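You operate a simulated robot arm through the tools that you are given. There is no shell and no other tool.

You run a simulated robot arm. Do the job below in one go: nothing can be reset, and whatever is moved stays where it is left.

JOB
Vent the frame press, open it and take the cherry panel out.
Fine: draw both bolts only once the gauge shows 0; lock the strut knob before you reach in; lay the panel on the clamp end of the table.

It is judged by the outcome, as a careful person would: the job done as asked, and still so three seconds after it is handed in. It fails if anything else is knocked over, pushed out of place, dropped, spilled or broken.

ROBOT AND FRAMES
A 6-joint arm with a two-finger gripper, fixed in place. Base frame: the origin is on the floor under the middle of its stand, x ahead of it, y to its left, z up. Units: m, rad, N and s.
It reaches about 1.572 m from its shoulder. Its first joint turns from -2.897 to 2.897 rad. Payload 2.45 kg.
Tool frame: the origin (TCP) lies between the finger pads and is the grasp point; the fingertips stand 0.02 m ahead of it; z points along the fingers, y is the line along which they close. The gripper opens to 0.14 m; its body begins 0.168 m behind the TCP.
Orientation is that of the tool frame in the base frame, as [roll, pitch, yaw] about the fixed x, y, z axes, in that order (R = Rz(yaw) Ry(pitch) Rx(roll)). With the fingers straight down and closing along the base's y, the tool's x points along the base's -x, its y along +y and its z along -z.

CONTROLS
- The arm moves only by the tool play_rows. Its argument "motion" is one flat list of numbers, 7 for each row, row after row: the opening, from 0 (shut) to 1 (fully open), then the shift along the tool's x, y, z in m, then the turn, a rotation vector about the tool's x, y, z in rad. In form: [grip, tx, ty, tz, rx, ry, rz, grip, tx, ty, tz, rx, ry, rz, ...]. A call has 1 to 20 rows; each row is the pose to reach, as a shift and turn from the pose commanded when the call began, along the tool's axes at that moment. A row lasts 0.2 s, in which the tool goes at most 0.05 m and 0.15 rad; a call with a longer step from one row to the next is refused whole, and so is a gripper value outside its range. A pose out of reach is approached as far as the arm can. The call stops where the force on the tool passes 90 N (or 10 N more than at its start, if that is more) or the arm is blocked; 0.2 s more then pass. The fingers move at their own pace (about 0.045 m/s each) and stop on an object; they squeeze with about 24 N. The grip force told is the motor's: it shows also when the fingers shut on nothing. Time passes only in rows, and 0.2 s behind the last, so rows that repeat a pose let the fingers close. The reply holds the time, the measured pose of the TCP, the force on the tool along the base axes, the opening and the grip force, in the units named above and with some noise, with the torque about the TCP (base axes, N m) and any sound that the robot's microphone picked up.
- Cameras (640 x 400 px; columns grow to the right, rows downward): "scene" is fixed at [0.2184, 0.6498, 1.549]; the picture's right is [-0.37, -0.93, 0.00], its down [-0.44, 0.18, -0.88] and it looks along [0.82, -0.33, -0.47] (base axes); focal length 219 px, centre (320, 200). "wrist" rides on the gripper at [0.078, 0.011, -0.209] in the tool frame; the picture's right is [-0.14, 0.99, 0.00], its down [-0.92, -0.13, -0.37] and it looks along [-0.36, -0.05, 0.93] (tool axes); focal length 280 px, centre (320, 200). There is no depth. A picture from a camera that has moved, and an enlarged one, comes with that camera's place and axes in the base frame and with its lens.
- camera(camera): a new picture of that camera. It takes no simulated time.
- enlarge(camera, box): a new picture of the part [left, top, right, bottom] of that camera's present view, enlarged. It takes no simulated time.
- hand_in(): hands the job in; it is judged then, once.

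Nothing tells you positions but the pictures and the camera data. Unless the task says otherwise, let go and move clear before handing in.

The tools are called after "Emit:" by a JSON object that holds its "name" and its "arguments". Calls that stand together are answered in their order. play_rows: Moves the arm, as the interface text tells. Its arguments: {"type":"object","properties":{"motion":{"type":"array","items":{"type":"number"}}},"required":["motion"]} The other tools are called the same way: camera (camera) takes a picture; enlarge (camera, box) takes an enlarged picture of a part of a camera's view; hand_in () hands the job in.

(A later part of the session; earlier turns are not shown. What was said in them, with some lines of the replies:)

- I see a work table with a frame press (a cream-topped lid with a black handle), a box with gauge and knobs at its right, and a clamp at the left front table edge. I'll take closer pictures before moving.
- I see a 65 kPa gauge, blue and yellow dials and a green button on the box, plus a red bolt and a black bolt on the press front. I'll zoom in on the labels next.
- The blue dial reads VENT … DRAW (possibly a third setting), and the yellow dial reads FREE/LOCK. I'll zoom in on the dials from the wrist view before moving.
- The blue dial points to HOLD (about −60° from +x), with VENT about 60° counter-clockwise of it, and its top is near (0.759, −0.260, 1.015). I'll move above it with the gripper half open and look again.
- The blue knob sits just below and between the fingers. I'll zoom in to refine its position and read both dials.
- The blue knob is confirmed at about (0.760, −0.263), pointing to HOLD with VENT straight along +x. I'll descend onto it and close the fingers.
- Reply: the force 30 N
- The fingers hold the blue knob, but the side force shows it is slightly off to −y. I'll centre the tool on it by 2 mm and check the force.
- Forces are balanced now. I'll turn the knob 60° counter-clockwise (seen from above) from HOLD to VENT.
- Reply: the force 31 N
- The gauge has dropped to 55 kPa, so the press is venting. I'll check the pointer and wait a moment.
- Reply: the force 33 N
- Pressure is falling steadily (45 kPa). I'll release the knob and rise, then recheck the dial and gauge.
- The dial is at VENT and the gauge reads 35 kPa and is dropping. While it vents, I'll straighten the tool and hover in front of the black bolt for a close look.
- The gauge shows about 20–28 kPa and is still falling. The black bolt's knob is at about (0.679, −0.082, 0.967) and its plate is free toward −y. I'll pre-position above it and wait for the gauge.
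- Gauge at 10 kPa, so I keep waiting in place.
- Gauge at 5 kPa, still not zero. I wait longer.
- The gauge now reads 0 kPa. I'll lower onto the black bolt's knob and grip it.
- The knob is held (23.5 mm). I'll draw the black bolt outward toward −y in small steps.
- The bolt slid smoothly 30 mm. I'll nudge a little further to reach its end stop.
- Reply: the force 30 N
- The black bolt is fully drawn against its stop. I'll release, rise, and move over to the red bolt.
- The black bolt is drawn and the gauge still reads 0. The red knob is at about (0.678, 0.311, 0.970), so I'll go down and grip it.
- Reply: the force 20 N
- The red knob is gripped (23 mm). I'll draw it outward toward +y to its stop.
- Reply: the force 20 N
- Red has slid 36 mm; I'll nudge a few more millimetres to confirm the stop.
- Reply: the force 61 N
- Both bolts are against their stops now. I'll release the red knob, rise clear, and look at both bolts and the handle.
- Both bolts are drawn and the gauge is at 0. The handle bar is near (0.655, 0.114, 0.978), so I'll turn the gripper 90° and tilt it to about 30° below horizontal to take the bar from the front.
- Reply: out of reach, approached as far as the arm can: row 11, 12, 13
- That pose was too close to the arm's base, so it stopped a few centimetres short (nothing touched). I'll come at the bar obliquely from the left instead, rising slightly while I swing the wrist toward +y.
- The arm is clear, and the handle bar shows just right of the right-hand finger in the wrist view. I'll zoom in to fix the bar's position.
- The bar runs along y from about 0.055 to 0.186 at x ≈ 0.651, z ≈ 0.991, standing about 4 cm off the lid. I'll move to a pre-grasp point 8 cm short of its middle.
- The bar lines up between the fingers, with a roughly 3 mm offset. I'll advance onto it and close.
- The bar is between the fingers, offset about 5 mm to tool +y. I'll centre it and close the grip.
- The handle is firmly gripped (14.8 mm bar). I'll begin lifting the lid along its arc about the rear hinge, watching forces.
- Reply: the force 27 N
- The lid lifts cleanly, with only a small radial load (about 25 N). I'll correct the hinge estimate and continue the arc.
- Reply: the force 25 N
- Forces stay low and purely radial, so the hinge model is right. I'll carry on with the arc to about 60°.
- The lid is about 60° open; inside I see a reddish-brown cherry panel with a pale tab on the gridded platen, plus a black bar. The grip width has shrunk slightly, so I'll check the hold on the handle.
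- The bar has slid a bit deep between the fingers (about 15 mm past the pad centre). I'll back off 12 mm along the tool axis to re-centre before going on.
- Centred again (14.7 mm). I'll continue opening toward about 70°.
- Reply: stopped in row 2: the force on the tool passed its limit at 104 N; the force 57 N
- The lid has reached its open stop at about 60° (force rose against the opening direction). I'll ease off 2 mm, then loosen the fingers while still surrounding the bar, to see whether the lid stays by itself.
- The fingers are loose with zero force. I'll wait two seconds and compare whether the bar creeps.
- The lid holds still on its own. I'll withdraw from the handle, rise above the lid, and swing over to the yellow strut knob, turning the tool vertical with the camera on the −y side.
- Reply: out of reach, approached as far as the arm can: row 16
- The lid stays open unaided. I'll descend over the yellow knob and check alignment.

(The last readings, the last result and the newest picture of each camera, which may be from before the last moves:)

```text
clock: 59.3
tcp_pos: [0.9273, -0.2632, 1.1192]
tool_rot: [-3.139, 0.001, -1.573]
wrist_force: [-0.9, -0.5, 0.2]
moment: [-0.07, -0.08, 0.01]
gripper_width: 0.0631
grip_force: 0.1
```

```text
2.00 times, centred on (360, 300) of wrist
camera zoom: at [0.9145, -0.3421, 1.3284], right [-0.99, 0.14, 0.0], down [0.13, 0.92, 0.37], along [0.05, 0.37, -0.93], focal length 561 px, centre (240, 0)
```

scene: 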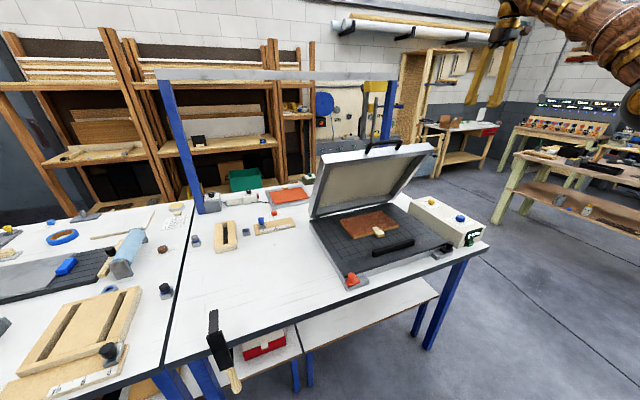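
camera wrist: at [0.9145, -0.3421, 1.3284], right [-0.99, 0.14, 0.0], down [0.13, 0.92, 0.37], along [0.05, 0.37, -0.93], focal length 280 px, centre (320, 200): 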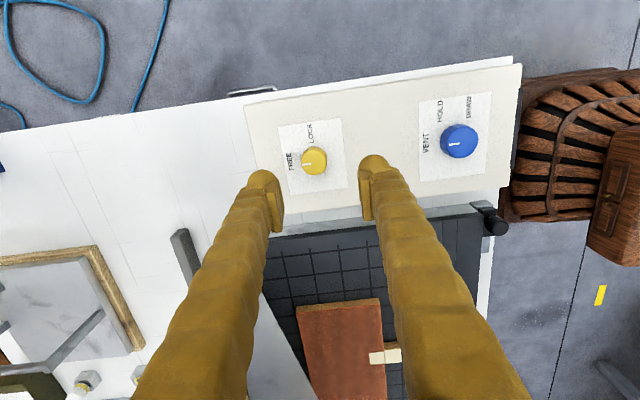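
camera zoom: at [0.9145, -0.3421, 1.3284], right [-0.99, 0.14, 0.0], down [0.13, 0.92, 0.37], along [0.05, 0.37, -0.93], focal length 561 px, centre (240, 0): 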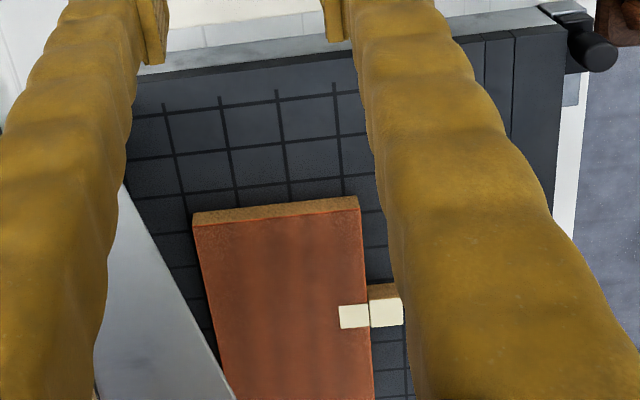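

The yellow knob points to FREE, with LOCK 90° clockwise, and its centre is about 6 mm further along +x than the tool. I'll correct, descend and grip.

Emit:
{"name": "play_rows", "arguments": {"motion": [0.45, 0.001, -0.003, 0.035, 0, 0, 0, 0.45, 0.002, -0.0058, 0.07, 0, 0, 0, 0.45, 0.002, -0.0058, 0.101, 0, 0, 0, 0.45, 0.002, -0.0058, 0.101, 0, 0, 0, 0.15, 0.002, -0.0058, 0.101, 0, 0, 0, 0.15, 0.002, -0.0058, 0.101, 0, 0, 0, 0.15, 0.002, -0.0058, 0.101, 0, 0, 0]}}

Emit:
{"name": "enlarge", "arguments": {"camera": "wrist", "box": [240, 110, 400, 220]}}

```text
clock: 60.9
tcp_pos: [0.9335, -0.2642, 1.0176]
tool_rot: [-3.14, 0.0, -1.573]
wrist_force: [17.0, -1.7, -3.9]
moment: [-0.06, -0.1, -0.06]
gripper_width: 0.0327
grip_force: 8.8
```

```text
3.64 times, centred on (320, 165) of wrist
camera zoom: at [0.9205, -0.3431, 1.2273], right [-0.99, 0.14, 0.0], down [0.13, 0.92, 0.37], along [0.05, 0.37, -0.93], focal length 1020 px, centre (320, 327)
```

zoom: 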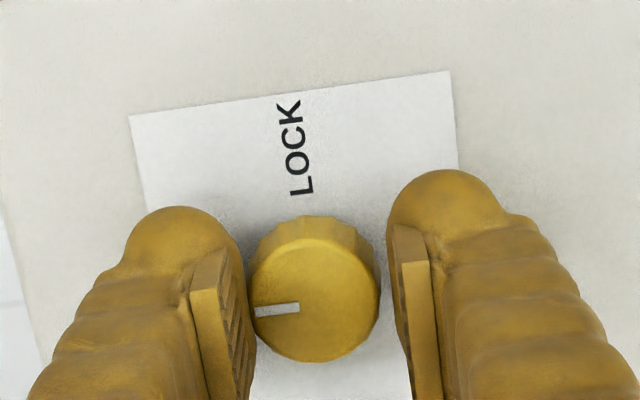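

One finger touches first; I'll shift 1.5 mm toward +x and close fully.

Emit:
{"name": "play_rows", "arguments": {"motion": [0.12, 0, -0.0015, 0, 0, 0, 0, 0.12, 0, -0.0015, 0, 0, 0, 0, 0.12, 0, -0.0015, 0, 0, 0, 0]}}

```text
clock: 61.7
tcp_pos: [0.9354, -0.2638, 1.0186]
tool_rot: [-3.14, 0.003, -1.572]
wrist_force: [26.5, -3.2, -2.6]
moment: [0.0, -0.33, -0.02]
gripper_width: 0.0285
grip_force: 44.9
```

Emit:
{"name": "play_rows", "arguments": {"motion": [0.12, 0, -0.0012, 0, 0, 0, 0, 0.12, 0, -0.0012, 0, 0, 0, 0]}}

Emit:
{"name": "enlarge", "arguments": {"camera": "wrist", "box": [240, 110, 400, 220]}}

```text
clock: 62.3
tcp_pos: [0.9342, -0.2642, 1.017]
tool_rot: [3.141, 0.001, -1.572]
wrist_force: [7.4, -1.9, 2.5]
moment: [-0.01, -0.09, -0.02]
gripper_width: 0.0288
grip_force: 45.4
```

```text
3.64 times, centred on (320, 165) of wrist
camera zoom: at [0.9225, -0.3431, 1.2274], right [-0.99, 0.14, 0.0], down [0.13, 0.92, 0.37], along [0.05, 0.37, -0.93], focal length 1020 px, centre (320, 327)
```

zoom: 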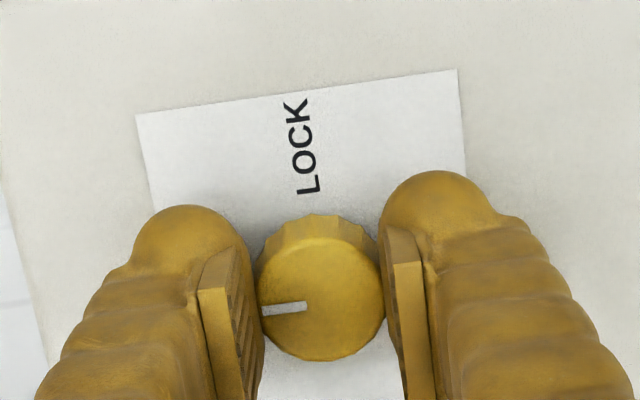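

The knob is evenly gripped. I'll turn it 90° clockwise to LOCK.

Emit:
{"name": "play_rows", "arguments": {"motion": [0.12, 0, 0, 0, 0, 0, 0.131, 0.12, 0, 0, 0, 0, 0, 0.262, 0.12, 0, 0, 0, 0, 0, 0.393, 0.12, 0, 0, 0, 0, 0, 0.524, 0.12, 0, 0, 0, 0, 0, 0.655, 0.12, 0, 0, 0, 0, 0, 0.786, 0.12, 0, 0, 0, 0, 0, 0.917, 0.12, 0, 0, 0, 0, 0, 1.048, 0.12, 0, 0, 0, 0, 0, 1.179, 0.12, 0, 0, 0, 0, 0, 1.31, 0.12, 0, 0, 0, 0, 0, 1.441, 0.12, 0, 0, 0, 0, 0, 1.571, 0.12, 0, 0, 0, 0, 0, 1.571]}}

Emit:
{"name": "camera", "arguments": {"camera": "wrist"}}

Emit:
{"name": "enlarge", "arguments": {"camera": "wrist", "box": [240, 110, 400, 220]}}

Emit:
{"name": "camera", "arguments": {"camera": "scene"}}

```text
clock: 65.1
tcp_pos: [0.9361, -0.2635, 1.0192]
tool_rot: [3.139, 0.003, 3.14]
wrist_force: [-7.1, 45.5, 0.2]
moment: [0.52, 0.08, 0.15]
gripper_width: 0.0287
grip_force: 45.0
```

```text
taken
camera wrist: at [0.8557, -0.2528, 1.2278], right [0.14, 0.99, 0.0], down [0.92, -0.13, 0.37], along [0.37, -0.05, -0.93], focal length 280 px, centre (320, 200)
```

wrist: 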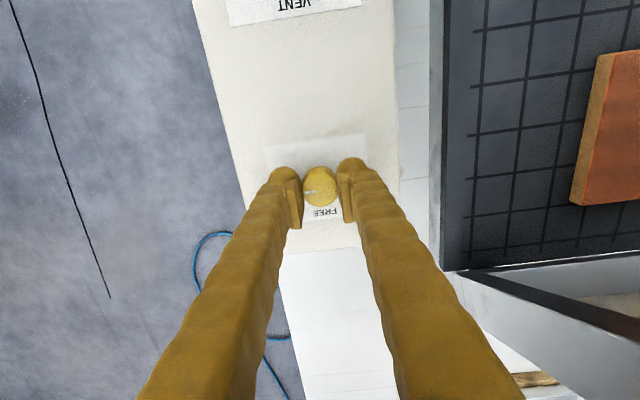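

```text
3.64 times, centred on (320, 165) of wrist
camera zoom: at [0.8557, -0.2528, 1.2278], right [0.14, 0.99, 0.0], down [0.92, -0.13, 0.37], along [0.37, -0.05, -0.93], focal length 1020 px, centre (320, 327)
```

zoom: 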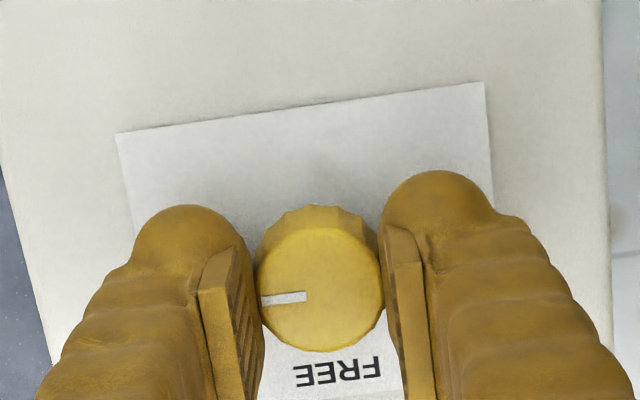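

```text
taken
```

scene: 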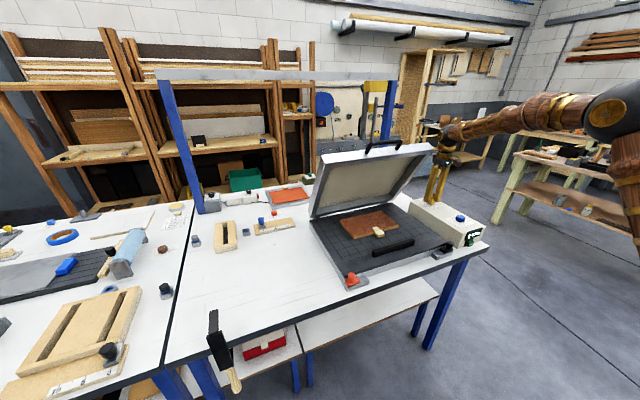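

The knob's pointer now lies toward LOCK. I'll release, lift clear, and confirm the dial.

Emit:
{"name": "play_rows", "arguments": {"motion": [0.45, 0, 0, 0, 0, 0, 0, 0.45, 0, 0, 0, 0, 0, 0, 0.45, 0, 0, 0, 0, 0, 0, 0.45, 0, 0, -0.03, 0, 0, 0, 0.45, 0, 0, -0.07, 0, 0, 0, 0.45, 0, 0, -0.12, 0, 0, 0]}}

Emit:
{"name": "enlarge", "arguments": {"camera": "wrist", "box": [240, 80, 400, 220]}}

Emit:
{"name": "enlarge", "arguments": {"camera": "scene", "box": [400, 180, 500, 260]}}

Emit:
{"name": "camera", "arguments": {"camera": "wrist"}}

```text
clock: 66.5
tcp_pos: [0.9359, -0.2645, 1.138]
tool_rot: [3.14, 0.001, 3.14]
wrist_force: [-0.6, 0.2, -0.5]
moment: [0.04, 0.01, 0.02]
gripper_width: 0.063
grip_force: 0.0
```

```text
2.86 times, centred on (320, 150) of wrist
camera zoom: at [0.856, -0.2545, 1.3471], right [0.14, 0.99, 0.0], down [0.92, -0.13, 0.37], along [0.36, -0.05, -0.93], focal length 801 px, centre (320, 343)
```

zoom: 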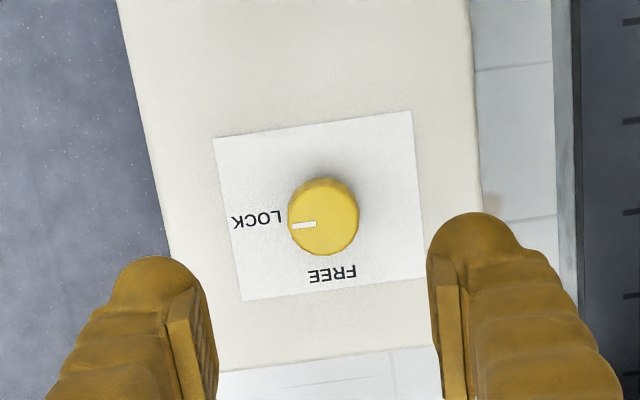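

```text
5.00 times, centred on (450, 220) of scene
camera zoom: at [0.2184, 0.6498, 1.549], right [-0.37, -0.93, 0.0], down [-0.44, 0.18, -0.88], along [0.82, -0.33, -0.47], focal length 1094 px, centre (-330, 100)
```

zoom: 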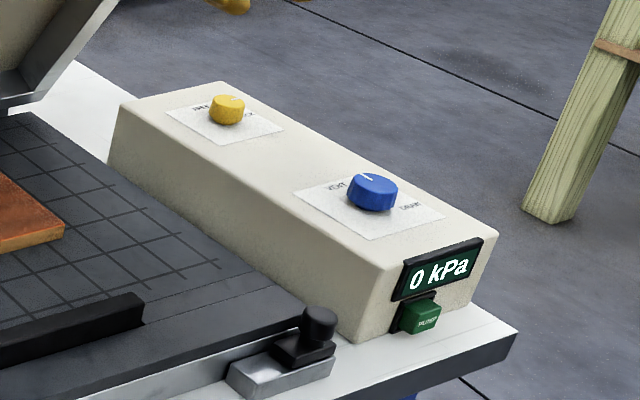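

```text
taken
camera wrist: at [0.856, -0.2545, 1.3471], right [0.14, 0.99, 0.0], down [0.92, -0.13, 0.37], along [0.36, -0.05, -0.93], focal length 280 px, centre (320, 200)
```

wrist: 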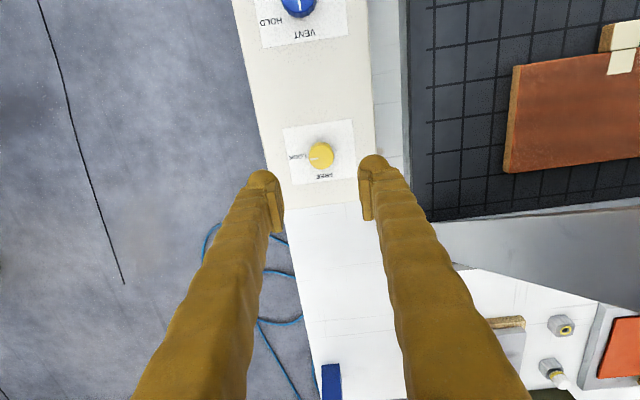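

LOCK is confirmed, the lid is up and the gauge reads 0. The panel spans roughly x 0.86–1.00, y −0.01–0.23, with a pale tab at its front edge near (0.848, 0.113). I'll back away and move in front of the press with a tilted tool for a close look.

Emit:
{"name": "play_rows", "arguments": {"motion": [0.45, 0.043, 0, -0.012, 0, 0, 0, 0.45, 0.086, 0, -0.024, 0, 0, 0, 0.45, 0.129, 0, -0.036, 0, 0, 0, 0.45, 0.172, 0, -0.048, 0, -0.03, 0, 0.45, 0.216, 0, -0.06, 0, -0.06, 0, 0.45, 0.216, 0.047, -0.06, 0, -0.1, 0, 0.45, 0.216, 0.094, -0.06, 0, -0.14, 0, 0.45, 0.216, 0.141, -0.06, 0, -0.18, 0, 0.45, 0.216, 0.188, -0.06, 0, -0.22, 0, 0.45, 0.216, 0.235, -0.06, 0, -0.27, 0, 0.45, 0.216, 0.282, -0.06, 0, -0.32, 0, 0.45, 0.216, 0.33, -0.06, 0, -0.36, 0, 0.45, 0.216, 0.377, -0.06, 0, -0.4, 0]}}

Emit:
{"name": "camera", "arguments": {"camera": "wrist"}}

Emit:
{"name": "camera", "arguments": {"camera": "scene"}}

```text
clock: 69.3
tcp_pos: [0.7193, 0.1145, 1.2]
tool_rot: [3.141, 0.401, 3.139]
wrist_force: [0.1, 0.3, -0.3]
moment: [0.01, 0.01, 0.01]
gripper_width: 0.0631
grip_force: 0.0
```

```text
taken
camera wrist: at [0.5646, 0.1238, 1.361], right [0.13, 0.99, 0.06], down [0.7, -0.13, 0.7], along [0.7, -0.05, -0.71], focal length 280 px, centre (320, 200)
```

wrist: 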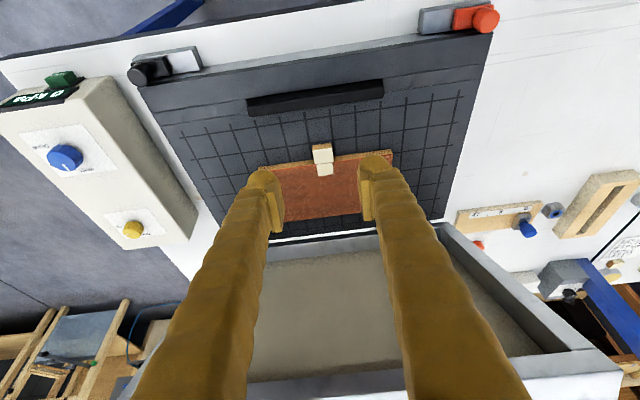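

```text
taken
```

scene: 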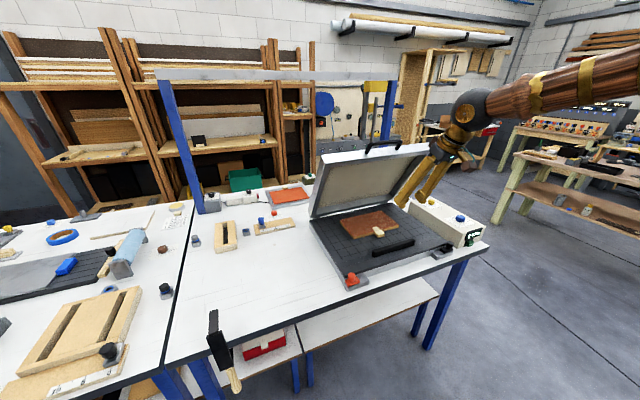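

Emit:
{"name": "enlarge", "arguments": {"camera": "wrist", "box": [240, 70, 400, 230]}}

Emit:
{"name": "enlarge", "arguments": {"camera": "wrist", "box": [295, 130, 350, 185]}}

Emit:
{"name": "enlarge", "arguments": {"camera": "scene", "box": [330, 200, 420, 260]}}

Emit:
{"name": "enlarge", "arguments": {"camera": "scene", "box": [360, 218, 400, 246]}}

```text
2.50 times, centred on (320, 150) of wrist
camera zoom: at [0.5646, 0.1238, 1.361], right [0.13, 0.99, 0.06], down [0.7, -0.13, 0.7], along [0.7, -0.05, -0.71], focal length 701 px, centre (320, 325)
```

zoom: 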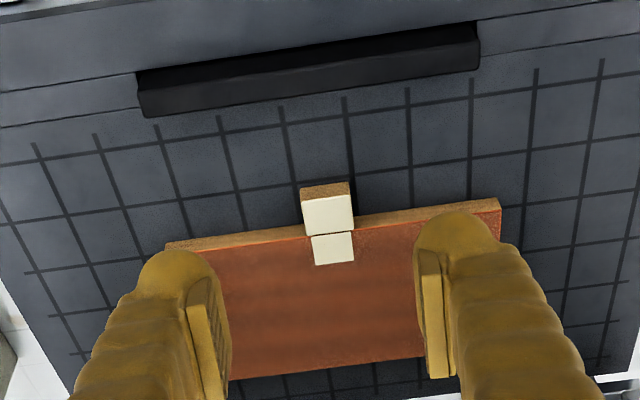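

```text
7.27 times, centred on (322, 158) of wrist
camera zoom: at [0.5646, 0.1238, 1.361], right [0.13, 0.99, 0.06], down [0.7, -0.13, 0.7], along [0.7, -0.05, -0.71], focal length 2039 px, centre (302, 509)
```

zoom: 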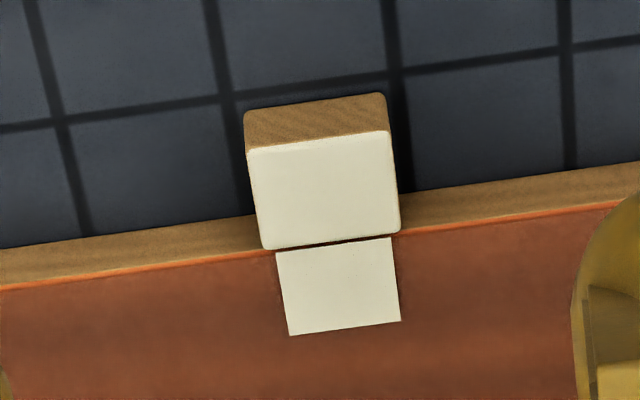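

```text
6.67 times, centred on (375, 230) of scene
camera zoom: at [0.2184, 0.6498, 1.549], right [-0.37, -0.93, 0.0], down [-0.44, 0.18, -0.88], along [0.82, -0.33, -0.47], focal length 1458 px, centre (-47, 0)
```

zoom: 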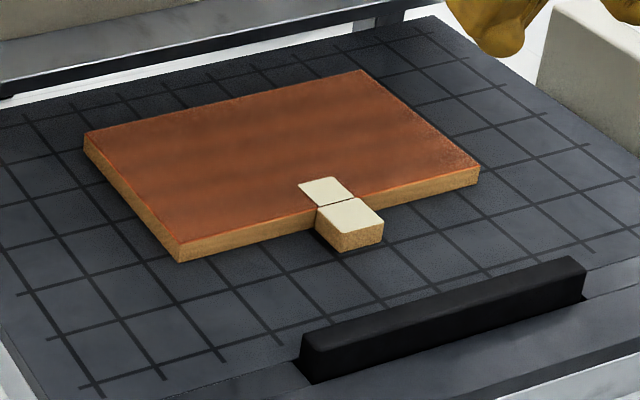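

```text
14.29 times, centred on (380, 232) of scene
camera zoom: at [0.2184, 0.6498, 1.549], right [-0.37, -0.93, 0.0], down [-0.44, 0.18, -0.88], along [0.82, -0.33, -0.47], focal length 3125 px, centre (-537, -257)
```

zoom: 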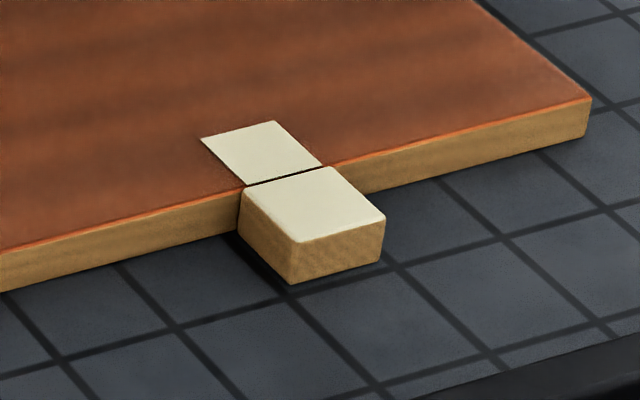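

The cherry panel has a pale tab (about 32 mm wide, top at about (0.845, 0.114, 0.971)) sticking out at its front edge, meant for gripping. I'll go to a pre-grasp pose above it with a tilted tool that stays clear of the lid.

Emit:
{"name": "play_rows", "arguments": {"motion": [0.45, -0.0041, 0, 0.043, 0, -0.025, 0, 0.45, -0.0082, -0.0005, 0.086, 0, -0.05, 0, 0.45, -0.0122, -0.0008, 0.1289, 0, -0.075, 0, 0.45, -0.0163, -0.001, 0.1719, 0, -0.1, 0]}}

Emit:
{"name": "camera", "arguments": {"camera": "wrist"}}

Emit:
{"name": "enlarge", "arguments": {"camera": "wrist", "box": [240, 100, 400, 220]}}

Emit:
{"name": "enlarge", "arguments": {"camera": "scene", "box": [320, 130, 480, 270]}}

```text
clock: 70.3
tcp_pos: [0.8015, 0.1124, 1.0478]
tool_rot: [3.139, 0.504, 3.141]
wrist_force: [-1.2, -0.7, -0.3]
moment: [-0.03, 0.01, 0.0]
gripper_width: 0.0628
grip_force: 0.1
```

```text
taken
camera wrist: at [0.6304, 0.1232, 1.1926], right [0.12, 0.99, 0.07], down [0.63, -0.13, 0.77], along [0.77, -0.05, -0.64], focal length 280 px, centre (320, 200)
```

wrist: 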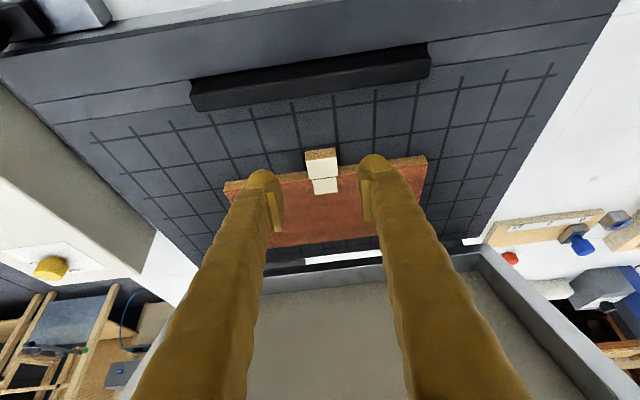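

```text
3.33 times, centred on (320, 160) of wrist
camera zoom: at [0.6304, 0.1232, 1.1926], right [0.12, 0.99, 0.07], down [0.63, -0.13, 0.77], along [0.77, -0.05, -0.64], focal length 935 px, centre (320, 333)
```

zoom: 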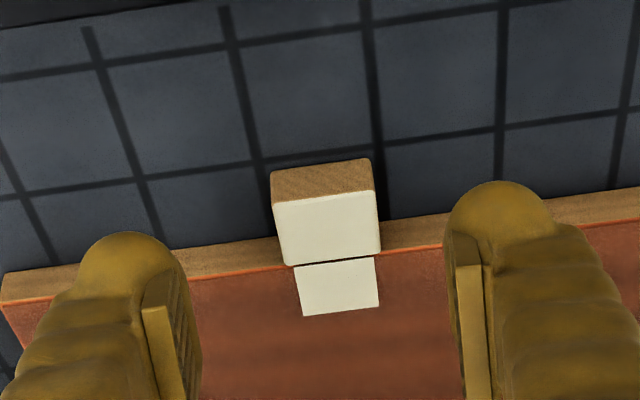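

```text
2.86 times, centred on (400, 200) of scene
camera zoom: at [0.2184, 0.6498, 1.549], right [-0.37, -0.93, 0.0], down [-0.44, 0.18, -0.88], along [0.82, -0.33, -0.47], focal length 625 px, centre (91, 200)
```

zoom: 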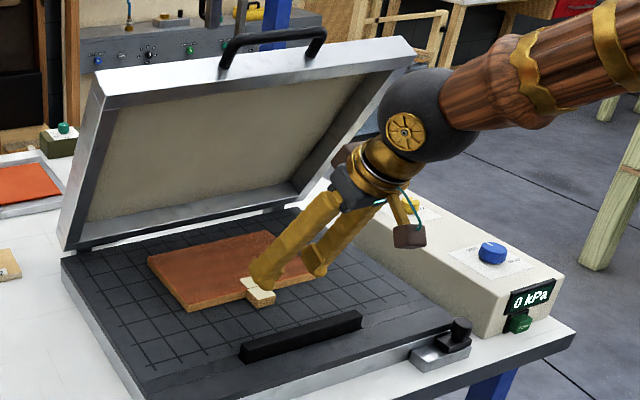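

The tab is aligned between the fingers. I'll move in along the tool axis and close on it gently.

Emit:
{"name": "play_rows", "arguments": {"motion": [0.45, 0, 0.001, 0.03, 0, 0, 0, 0.45, 0, 0.002, 0.055, 0, 0, 0, 0.45, 0, 0.002, 0.07, 0, 0, 0, 0.45, 0, 0.002, 0.0785, 0, 0, 0, 0.45, 0, 0.002, 0.0785, 0, 0, 0]}}

Emit:
{"name": "enlarge", "arguments": {"camera": "wrist", "box": [240, 100, 400, 220]}}

Emit:
{"name": "enlarge", "arguments": {"camera": "scene", "box": [340, 200, 420, 260]}}

```text
clock: 71.5
tcp_pos: [0.8387, 0.1151, 0.9784]
tool_rot: [3.14, 0.501, 3.14]
wrist_force: [-0.1, -0.1, -0.2]
moment: [-0.03, -0.06, 0.0]
gripper_width: 0.0628
grip_force: 0.1
```

```text
3.33 times, centred on (320, 160) of wrist
camera zoom: at [0.6688, 0.1251, 1.1239], right [0.12, 0.99, 0.07], down [0.63, -0.13, 0.77], along [0.77, -0.05, -0.64], focal length 935 px, centre (320, 333)
```

zoom: 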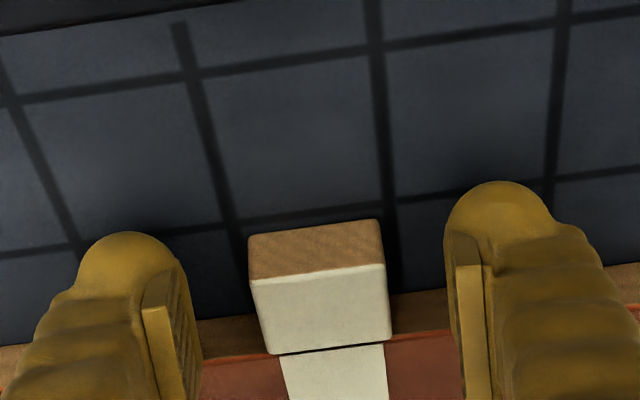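

```text
6.67 times, centred on (380, 230) of scene
camera zoom: at [0.2184, 0.6498, 1.549], right [-0.37, -0.93, 0.0], down [-0.44, 0.18, -0.88], along [0.82, -0.33, -0.47], focal length 1458 px, centre (-80, 0)
```

zoom: 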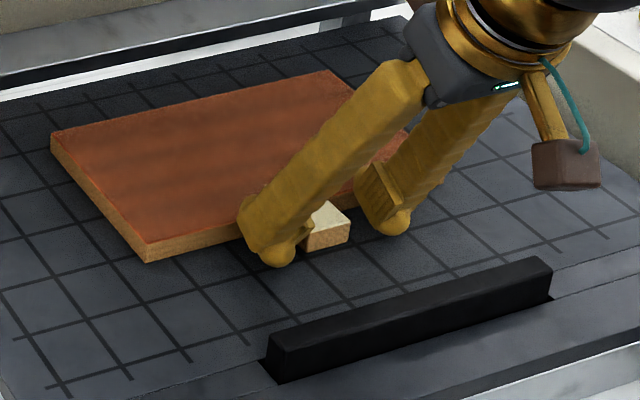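

The tab is centred with no contact yet. I'll close on it.

Emit:
{"name": "play_rows", "arguments": {"motion": [0.45, 0, 0, 0.002, 0, 0, 0, 0.1, 0, 0, 0.002, 0, 0, 0, 0.1, 0, 0, 0.002, 0, 0, 0, 0.1, 0, 0, 0.002, 0, 0, 0, 0.1, 0, 0, 0.002, 0, 0, 0]}}

Emit:
{"name": "enlarge", "arguments": {"camera": "wrist", "box": [240, 100, 400, 220]}}

```text
clock: 72.7
tcp_pos: [0.8408, 0.1135, 0.9763]
tool_rot: [3.139, 0.501, 3.141]
wrist_force: [0.3, -1.3, -0.6]
moment: [0.0, -0.07, 0.02]
gripper_width: 0.033
grip_force: 24.2
```

```text
3.33 times, centred on (320, 160) of wrist
camera zoom: at [0.6699, 0.1249, 1.1223], right [0.12, 0.99, 0.07], down [0.63, -0.13, 0.77], along [0.77, -0.05, -0.64], focal length 935 px, centre (320, 333)
```

zoom: 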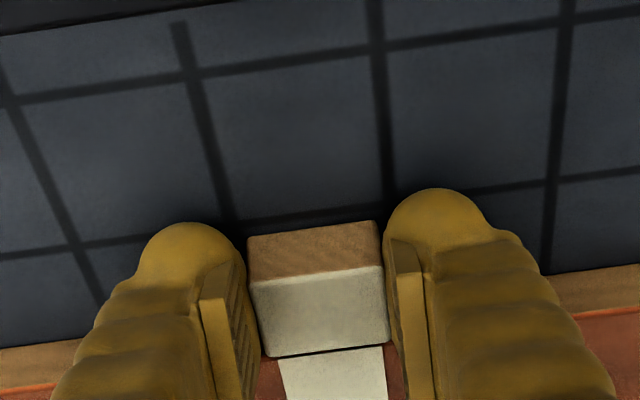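

The tab is gripped at 33 mm. I'll lift 15 mm straight up and check how the panel hangs.

Emit:
{"name": "play_rows", "arguments": {"motion": [0.1, -0.0024, 0, -0.0044, 0, 0, 0, 0.1, -0.0048, 0, -0.0088, 0, 0, 0, 0.1, -0.0072, 0, -0.0132, 0, 0, 0, 0.1, -0.0072, 0, -0.0132, 0, 0, 0]}}

Emit:
{"name": "enlarge", "arguments": {"camera": "scene", "box": [310, 180, 430, 270]}}

Emit:
{"name": "enlarge", "arguments": {"camera": "wrist", "box": [200, 100, 440, 280]}}

```text
clock: 73.7
tcp_pos: [0.8406, 0.114, 0.9915]
tool_rot: [3.141, 0.501, 3.14]
wrist_force: [0.4, 0.8, -2.1]
moment: [-0.03, 0.21, -0.05]
gripper_width: 0.0332
grip_force: 23.9
```

```text
4.44 times, centred on (370, 225) of scene
camera zoom: at [0.2184, 0.6498, 1.549], right [-0.37, -0.93, 0.0], down [-0.44, 0.18, -0.88], along [0.82, -0.33, -0.47], focal length 972 px, centre (98, 89)
```

zoom: 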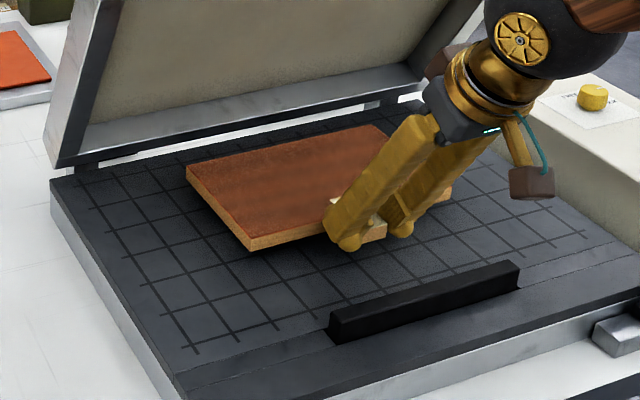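

```text
2.22 times, centred on (320, 190) of wrist
camera zoom: at [0.6701, 0.1245, 1.1374], right [0.12, 0.99, 0.07], down [0.63, -0.13, 0.77], along [0.77, -0.05, -0.64], focal length 623 px, centre (320, 222)
```

zoom: 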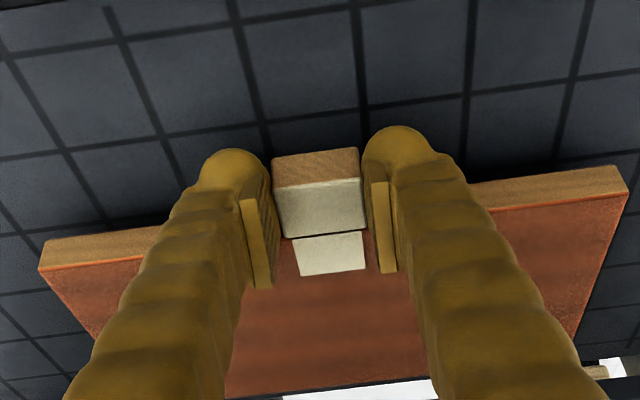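

The panel is up and hangs level. I'll raise it a bit more and draw it toward the robot, out from under the lid and over the black bar.

Emit:
{"name": "play_rows", "arguments": {"motion": [0.1, -0.0072, 0, -0.0132, 0, 0, 0, 0.1, -0.0144, 0, -0.0263, 0, 0, 0, 0.1, 0.0027, 0, -0.0471, 0, 0, 0, 0.1, 0.0242, 0, -0.0703, 0, 0, 0, 0.1, 0.0457, 0, -0.0934, 0, 0, 0, 0.1, 0.0673, 0, -0.1166, 0, 0, 0, 0.1, 0.0888, 0, -0.1398, 0, 0, 0, 0.1, 0.1103, 0, -0.1629, 0, 0, 0, 0.1, 0.1274, 0, -0.1837, 0, 0, 0, 0.1, 0.1274, 0, -0.1837, 0, 0, 0]}}

Emit:
{"name": "camera", "arguments": {"camera": "scene"}}

Emit:
{"name": "enlarge", "arguments": {"camera": "scene", "box": [310, 160, 490, 290]}}

Emit:
{"name": "camera", "arguments": {"camera": "wrist"}}

```text
clock: 75.9
tcp_pos: [0.6397, 0.1132, 1.0908]
tool_rot: [-3.141, 0.5, 3.14]
wrist_force: [0.1, -0.1, -2.7]
moment: [-0.01, 0.2, 0.03]
gripper_width: 0.0329
grip_force: 24.2
```

```text
taken
```

scene: 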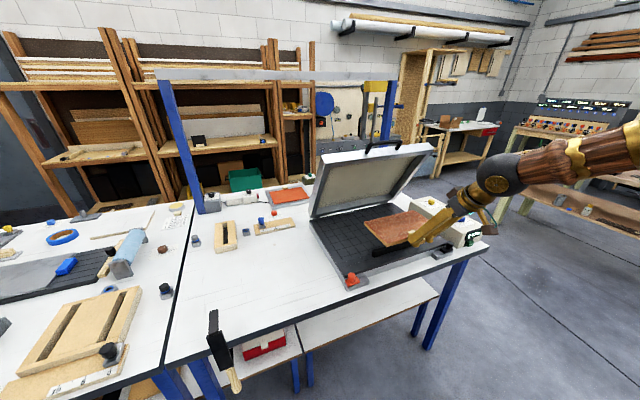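

```text
3.08 times, centred on (400, 225) of scene
camera zoom: at [0.2184, 0.6498, 1.549], right [-0.37, -0.93, 0.0], down [-0.44, 0.18, -0.88], along [0.82, -0.33, -0.47], focal length 673 px, centre (74, 123)
```

zoom: 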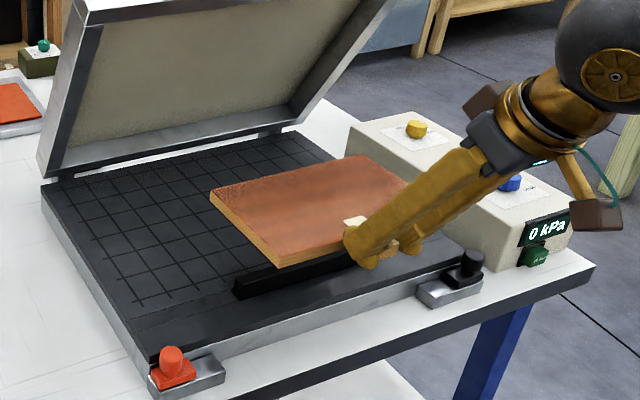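

```text
taken
camera wrist: at [0.4698, 0.1239, 1.2374], right [0.12, 0.99, 0.07], down [0.63, -0.13, 0.77], along [0.77, -0.05, -0.64], focal length 280 px, centre (320, 200)
```

wrist: 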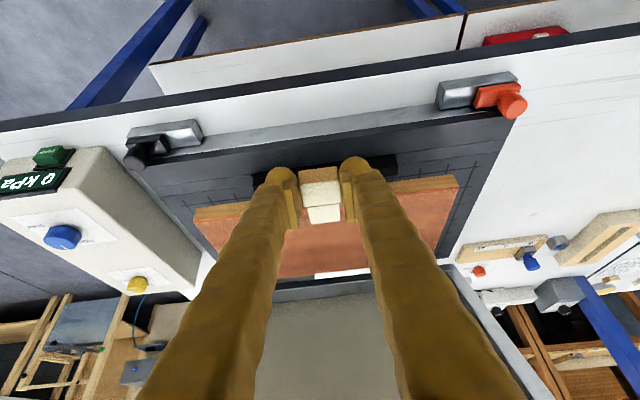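

The panel is clear of the lid and held level. I'll carry it left toward the clamp end at safe height.

Emit:
{"name": "play_rows", "arguments": {"motion": [0.1, 0, 0.02, 0, 0, 0, 0, 0.1, 0, 0.05, 0, 0, 0, 0, 0.1, 0, 0.084, 0, 0, 0, 0, 0.1, 0, 0.118, 0, 0, 0, 0, 0.1, 0, 0.152, 0, 0, 0, 0, 0.1, 0, 0.186, 0, 0, 0, 0, 0.1, 0, 0.22, 0, 0, 0, 0, 0.1, 0, 0.254, 0, 0, 0, 0, 0.1, -0.0132, 0.288, 0.0072, 0, 0, 0, 0.1, -0.0263, 0.322, 0.0144, 0, 0, 0, 0.1, -0.0395, 0.356, 0.0216, 0, 0, 0, 0.1, -0.0526, 0.39, 0.0288, 0, 0, 0, 0.1, -0.0658, 0.424, 0.036, 0, 0, 0, 0.1, -0.0789, 0.458, 0.0432, 0, 0, 0, 0.1, -0.0921, 0.492, 0.0504, 0, 0, 0, 0.1, -0.1052, 0.526, 0.0576, 0, 0, 0, 0.1, -0.1184, 0.56, 0.0648, 0, 0, 0, 0.1, -0.1316, 0.58, 0.072, 0, 0, 0, 0.1, -0.1316, 0.587, 0.072, 0, 0, 0]}}

Emit:
{"name": "camera", "arguments": {"camera": "scene"}}

Emit:
{"name": "camera", "arguments": {"camera": "wrist"}}

```text
clock: 79.9
tcp_pos: [0.7912, 0.7009, 1.092]
tool_rot: [3.141, 0.5, 3.14]
wrist_force: [0.1, -0.6, -2.0]
moment: [-0.01, 0.21, 0.0]
gripper_width: 0.0328
grip_force: 23.7
```

```text
taken
```

scene: 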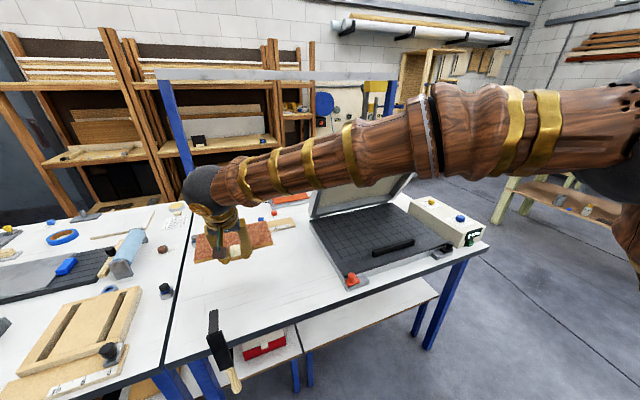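

```text
taken
camera wrist: at [0.6206, 0.7116, 1.2377], right [0.12, 0.99, 0.07], down [0.63, -0.13, 0.77], along [0.77, -0.05, -0.64], focal length 280 px, centre (320, 200)
```

wrist: 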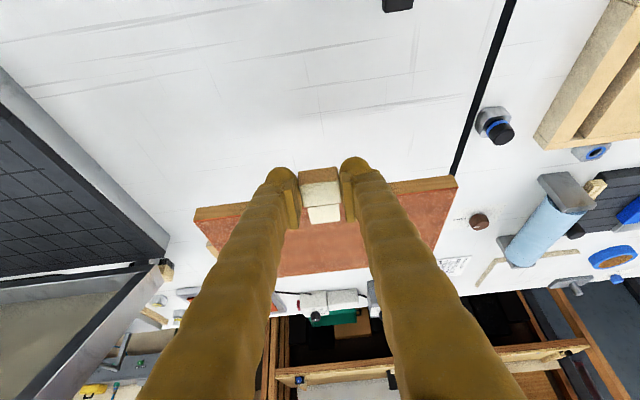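

The panel is over the empty table area at the clamp end (planned footprint x 0.81–0.95, y 0.58–0.82, clear of the clamp and jig). I'll lower it most of the way.

Emit:
{"name": "play_rows", "arguments": {"motion": [0.1, 0.012, 0, 0.0219, 0, 0, 0, 0.1, 0.024, 0, 0.0439, 0, 0, 0, 0.1, 0.036, 0, 0.0658, 0, 0, 0, 0.1, 0.048, 0, 0.0877, 0, 0, 0, 0.1, 0.06, 0, 0.1096, 0, 0, 0, 0.1, 0.0696, 0, 0.1272, 0, 0, 0, 0.1, 0.0696, 0, 0.1272, 0, 0, 0]}}

Emit:
{"name": "camera", "arguments": {"camera": "scene"}}

Emit:
{"name": "enlarge", "arguments": {"camera": "scene", "box": [160, 180, 320, 300]}}

Emit:
{"name": "camera", "arguments": {"camera": "wrist"}}

```text
clock: 81.5
tcp_pos: [0.7903, 0.6995, 0.9461]
tool_rot: [3.141, 0.503, 3.139]
wrist_force: [0.1, 0.4, -2.6]
moment: [-0.02, 0.21, -0.02]
gripper_width: 0.0329
grip_force: 23.5
```

```text
taken
```

scene: 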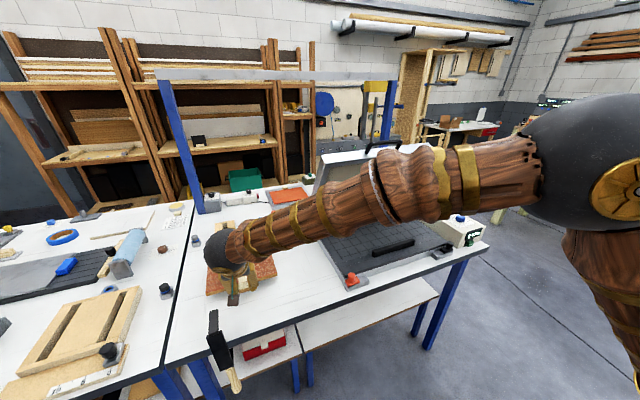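

```text
3.33 times, centred on (240, 240) of scene
camera zoom: at [0.2184, 0.6498, 1.549], right [-0.37, -0.93, 0.0], down [-0.44, 0.18, -0.88], along [0.82, -0.33, -0.47], focal length 729 px, centre (587, 67)
```

zoom: 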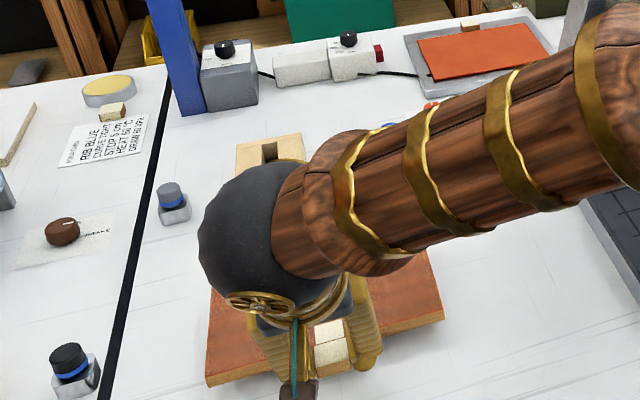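

```text
taken
camera wrist: at [0.6203, 0.7113, 1.0927], right [0.12, 0.99, 0.07], down [0.63, -0.13, 0.77], along [0.77, -0.05, -0.64], focal length 280 px, centre (320, 200)
```

wrist: 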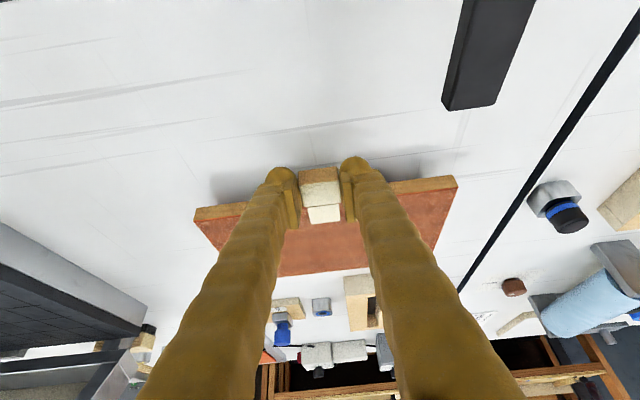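

The panel is about 2 cm above the table and clear of everything around it. I'll lower in small steps, watching for contact.

Emit:
{"name": "play_rows", "arguments": {"motion": [0.1, 0.0024, 0, 0.0044, 0, 0, 0, 0.1, 0.0048, 0, 0.0088, 0, 0, 0, 0.1, 0.0067, 0, 0.0123, 0, 0, 0, 0.1, 0.0067, 0, 0.0123, 0, 0, 0]}}

```text
clock: 82.5
tcp_pos: [0.7911, 0.7011, 0.9335]
tool_rot: [3.141, 0.502, 3.139]
wrist_force: [-0.1, -0.3, -2.6]
moment: [-0.02, 0.19, -0.01]
gripper_width: 0.0329
grip_force: 24.2
```

Emit:
{"name": "play_rows", "arguments": {"motion": [0.1, 0.0012, 0, 0.0022, 0, 0, 0, 0.1, 0.0024, 0, 0.0044, 0, 0, 0, 0.1, 0.0024, 0, 0.0044, 0, 0, 0]}}

Emit:
{"name": "enlarge", "arguments": {"camera": "wrist", "box": [180, 100, 480, 300]}}

```text
clock: 83.3
tcp_pos: [0.7907, 0.7003, 0.9285]
tool_rot: [3.139, 0.502, 3.14]
wrist_force: [-0.1, -0.7, -1.7]
moment: [-0.09, 0.07, 0.01]
gripper_width: 0.033
grip_force: 24.1
```

```text
2.00 times, centred on (330, 200) of wrist
camera zoom: at [0.6209, 0.7116, 1.074], right [0.12, 0.99, 0.07], down [0.63, -0.13, 0.77], along [0.77, -0.05, -0.64], focal length 561 px, centre (300, 200)
```

zoom: 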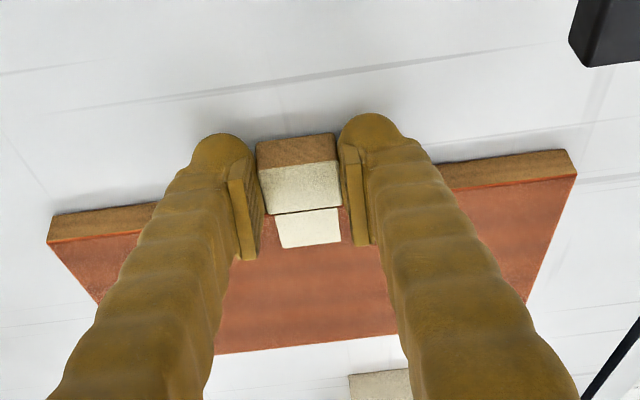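

The hanging moment has dropped, so the panel's far edge is just touching. I'll go down another 2 mm.

Emit:
{"name": "play_rows", "arguments": {"motion": [0.1, 0.0005, 0, 0.0009, 0, 0, 0, 0.1, 0.001, 0, 0.0018, 0, 0, 0, 0.1, 0.001, 0, 0.0018, 0, 0, 0]}}

```text
clock: 84.1
tcp_pos: [0.7916, 0.7011, 0.9261]
tool_rot: [3.14, 0.5, 3.139]
wrist_force: [-1.5, 1.7, 3.9]
moment: [-0.01, -0.14, 0.03]
gripper_width: 0.033
grip_force: 23.5
```

The panel rests flat on the table (slight upward reaction). I'll open the fingers and withdraw upward and back.

Emit:
{"name": "play_rows", "arguments": {"motion": [0.3, 0, 0, 0, 0, 0, 0, 0.45, 0, 0, 0, 0, 0, 0, 0.45, 0, 0, 0, 0, 0, 0, 0.45, 0, 0, -0.02, 0, 0, 0, 0.45, 0, 0, -0.05, 0, 0, 0, 0.45, 0, 0, -0.09, 0, 0, 0, 0.45, 0, 0, -0.13, 0, 0, 0, 0.45, 0, 0, -0.17, 0, 0, 0]}}

Emit:
{"name": "camera", "arguments": {"camera": "wrist"}}

Emit:
{"name": "camera", "arguments": {"camera": "scene"}}

```text
clock: 85.9
tcp_pos: [0.7086, 0.7018, 1.073]
tool_rot: [3.142, 0.5, 3.139]
wrist_force: [1.0, -0.3, -0.8]
moment: [-0.03, -0.08, -0.04]
gripper_width: 0.0631
grip_force: 0.0
```

```text
taken
camera wrist: at [0.5381, 0.7116, 1.2199], right [0.12, 0.99, 0.07], down [0.63, -0.13, 0.77], along [0.77, -0.05, -0.64], focal length 280 px, centre (320, 200)
```

wrist: 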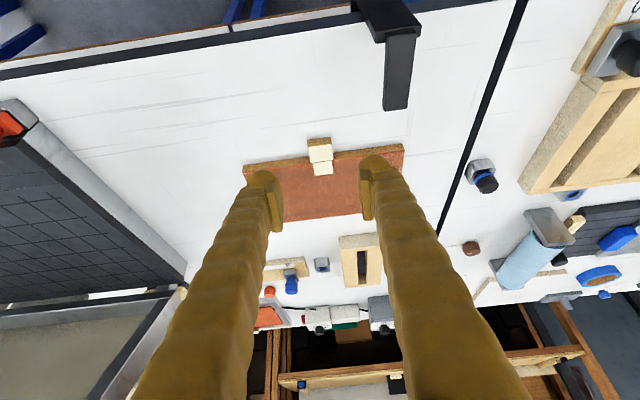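

```text
taken
```

scene: 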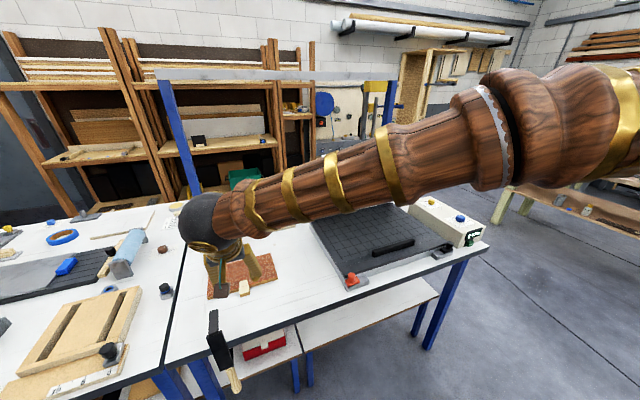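

The panel lies flat at the clamp end, touching nothing. I'll raise the arm well clear and then do a final check of everything.

Emit:
{"name": "play_rows", "arguments": {"motion": [0.45, -0.0095, -0.01, -0.0381, 0, 0.02, 0, 0.45, -0.0189, -0.025, -0.0763, 0, 0.07, 0, 0.45, -0.0284, -0.04, -0.1144, 0, 0.12, 0, 0.45, -0.0379, -0.055, -0.1525, 0, 0.17, 0, 0.45, -0.0474, -0.07, -0.1907, 0, 0.22, 0, 0.45, -0.0568, -0.085, -0.2288, 0, 0.28, 0, 0.45, -0.0663, -0.1, -0.2669, 0, 0.34, 0, 0.45, -0.0758, -0.115, -0.305, 0, 0.4, 0, 0.45, -0.0852, -0.13, -0.3432, 0, 0.45, 0, 0.45, -0.0947, -0.15, -0.3813, 0, 0.5, 0]}}

Emit:
{"name": "camera", "arguments": {"camera": "scene"}}

Emit:
{"name": "camera", "arguments": {"camera": "wrist"}}

```text
clock: 88.1
tcp_pos: [0.609, 0.5506, 1.453]
tool_rot: [-3.141, 0.002, 3.141]
wrist_force: [-0.1, 0.2, -0.5]
moment: [-0.03, 0.0, 0.0]
gripper_width: 0.0629
grip_force: 0.1
```

```text
taken
```

scene: 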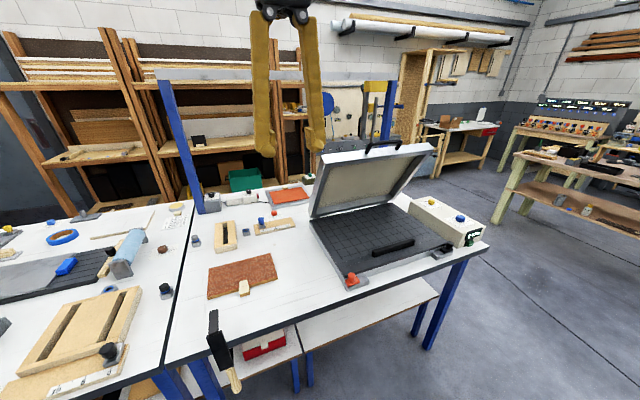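

```text
taken
camera wrist: at [0.5292, 0.5611, 1.6628], right [0.14, 0.99, 0.0], down [0.92, -0.13, 0.37], along [0.37, -0.05, -0.93], focal length 280 px, centre (320, 200)
```

wrist: 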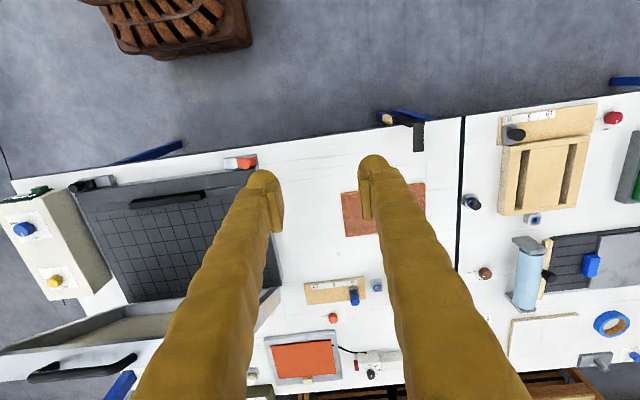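

Emit:
{"name": "enlarge", "arguments": {"camera": "scene", "box": [170, 200, 330, 320]}}

Emit:
{"name": "enlarge", "arguments": {"camera": "scene", "box": [300, 130, 500, 300]}}

Emit:
{"name": "enlarge", "arguments": {"camera": "scene", "box": [420, 190, 490, 250]}}

```text
3.33 times, centred on (250, 260) of scene
camera zoom: at [0.2184, 0.6498, 1.549], right [-0.37, -0.93, 0.0], down [-0.44, 0.18, -0.88], along [0.82, -0.33, -0.47], focal length 729 px, centre (553, 0)
```

zoom: 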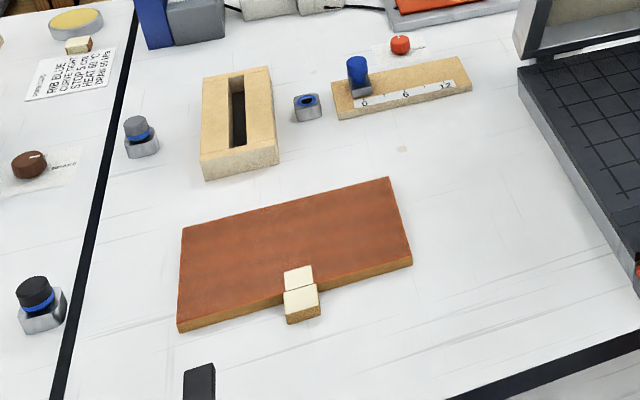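

```text
2.35 times, centred on (400, 215) of scene
camera zoom: at [0.2184, 0.6498, 1.549], right [-0.37, -0.93, 0.0], down [-0.44, 0.18, -0.88], along [0.82, -0.33, -0.47], focal length 515 px, centre (132, 165)
```

zoom: 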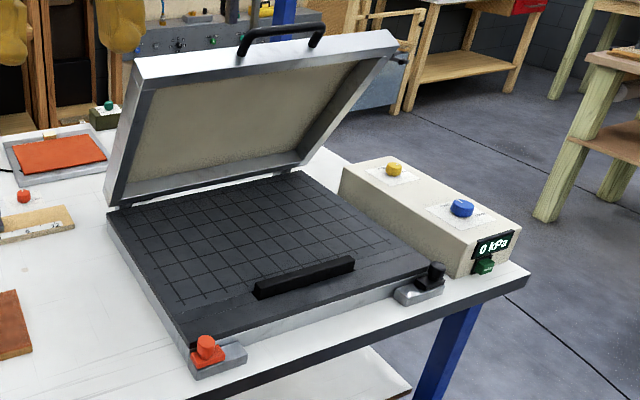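

```text
6.67 times, centred on (455, 220) of scene
camera zoom: at [0.2184, 0.6498, 1.549], right [-0.37, -0.93, 0.0], down [-0.44, 0.18, -0.88], along [0.82, -0.33, -0.47], focal length 1458 px, centre (-580, 67)
```

zoom: 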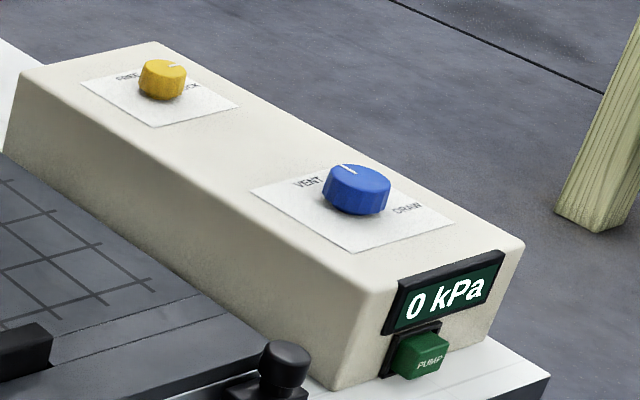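

The final check is good. The gauge is at 0 with the dial on VENT, both bolts are drawn, and the lid is open with the strut on LOCK. The cherry panel lies flat at the clamp end, clear of everything else, and the arm is out of the way, so I'm handing in.

Emit:
{"name": "hand_in", "arguments": {}}

```text
The job is handed in.
```

The press is vented and open, and the cherry panel lies flat on the table at the clamp end. The job is handed in, but I haven't had a verdict back.

- **Vent:** I turned the blue dial to VENT and waited until the gauge read 0 kPa before touching either bolt. It still read 0 at the end.
- **Bolts:** both the black and the red bolt are drawn out against their stops.
- **Lid and strut:** the lid is open to its stop, about 60°. I turned the yellow knob to LOCK before reaching in.
- **Panel:** I lifted it out by its pale tab. It touches nothing else on the table and is about 9 cm from the clamp jaw.

I saw nothing else moved, dropped or knocked over. The gripper is empty and the arm is raised well clear of the table. While I was opening the lid, it hit its stop and one move halted at 104 N. I eased off, and the lid stayed in place.
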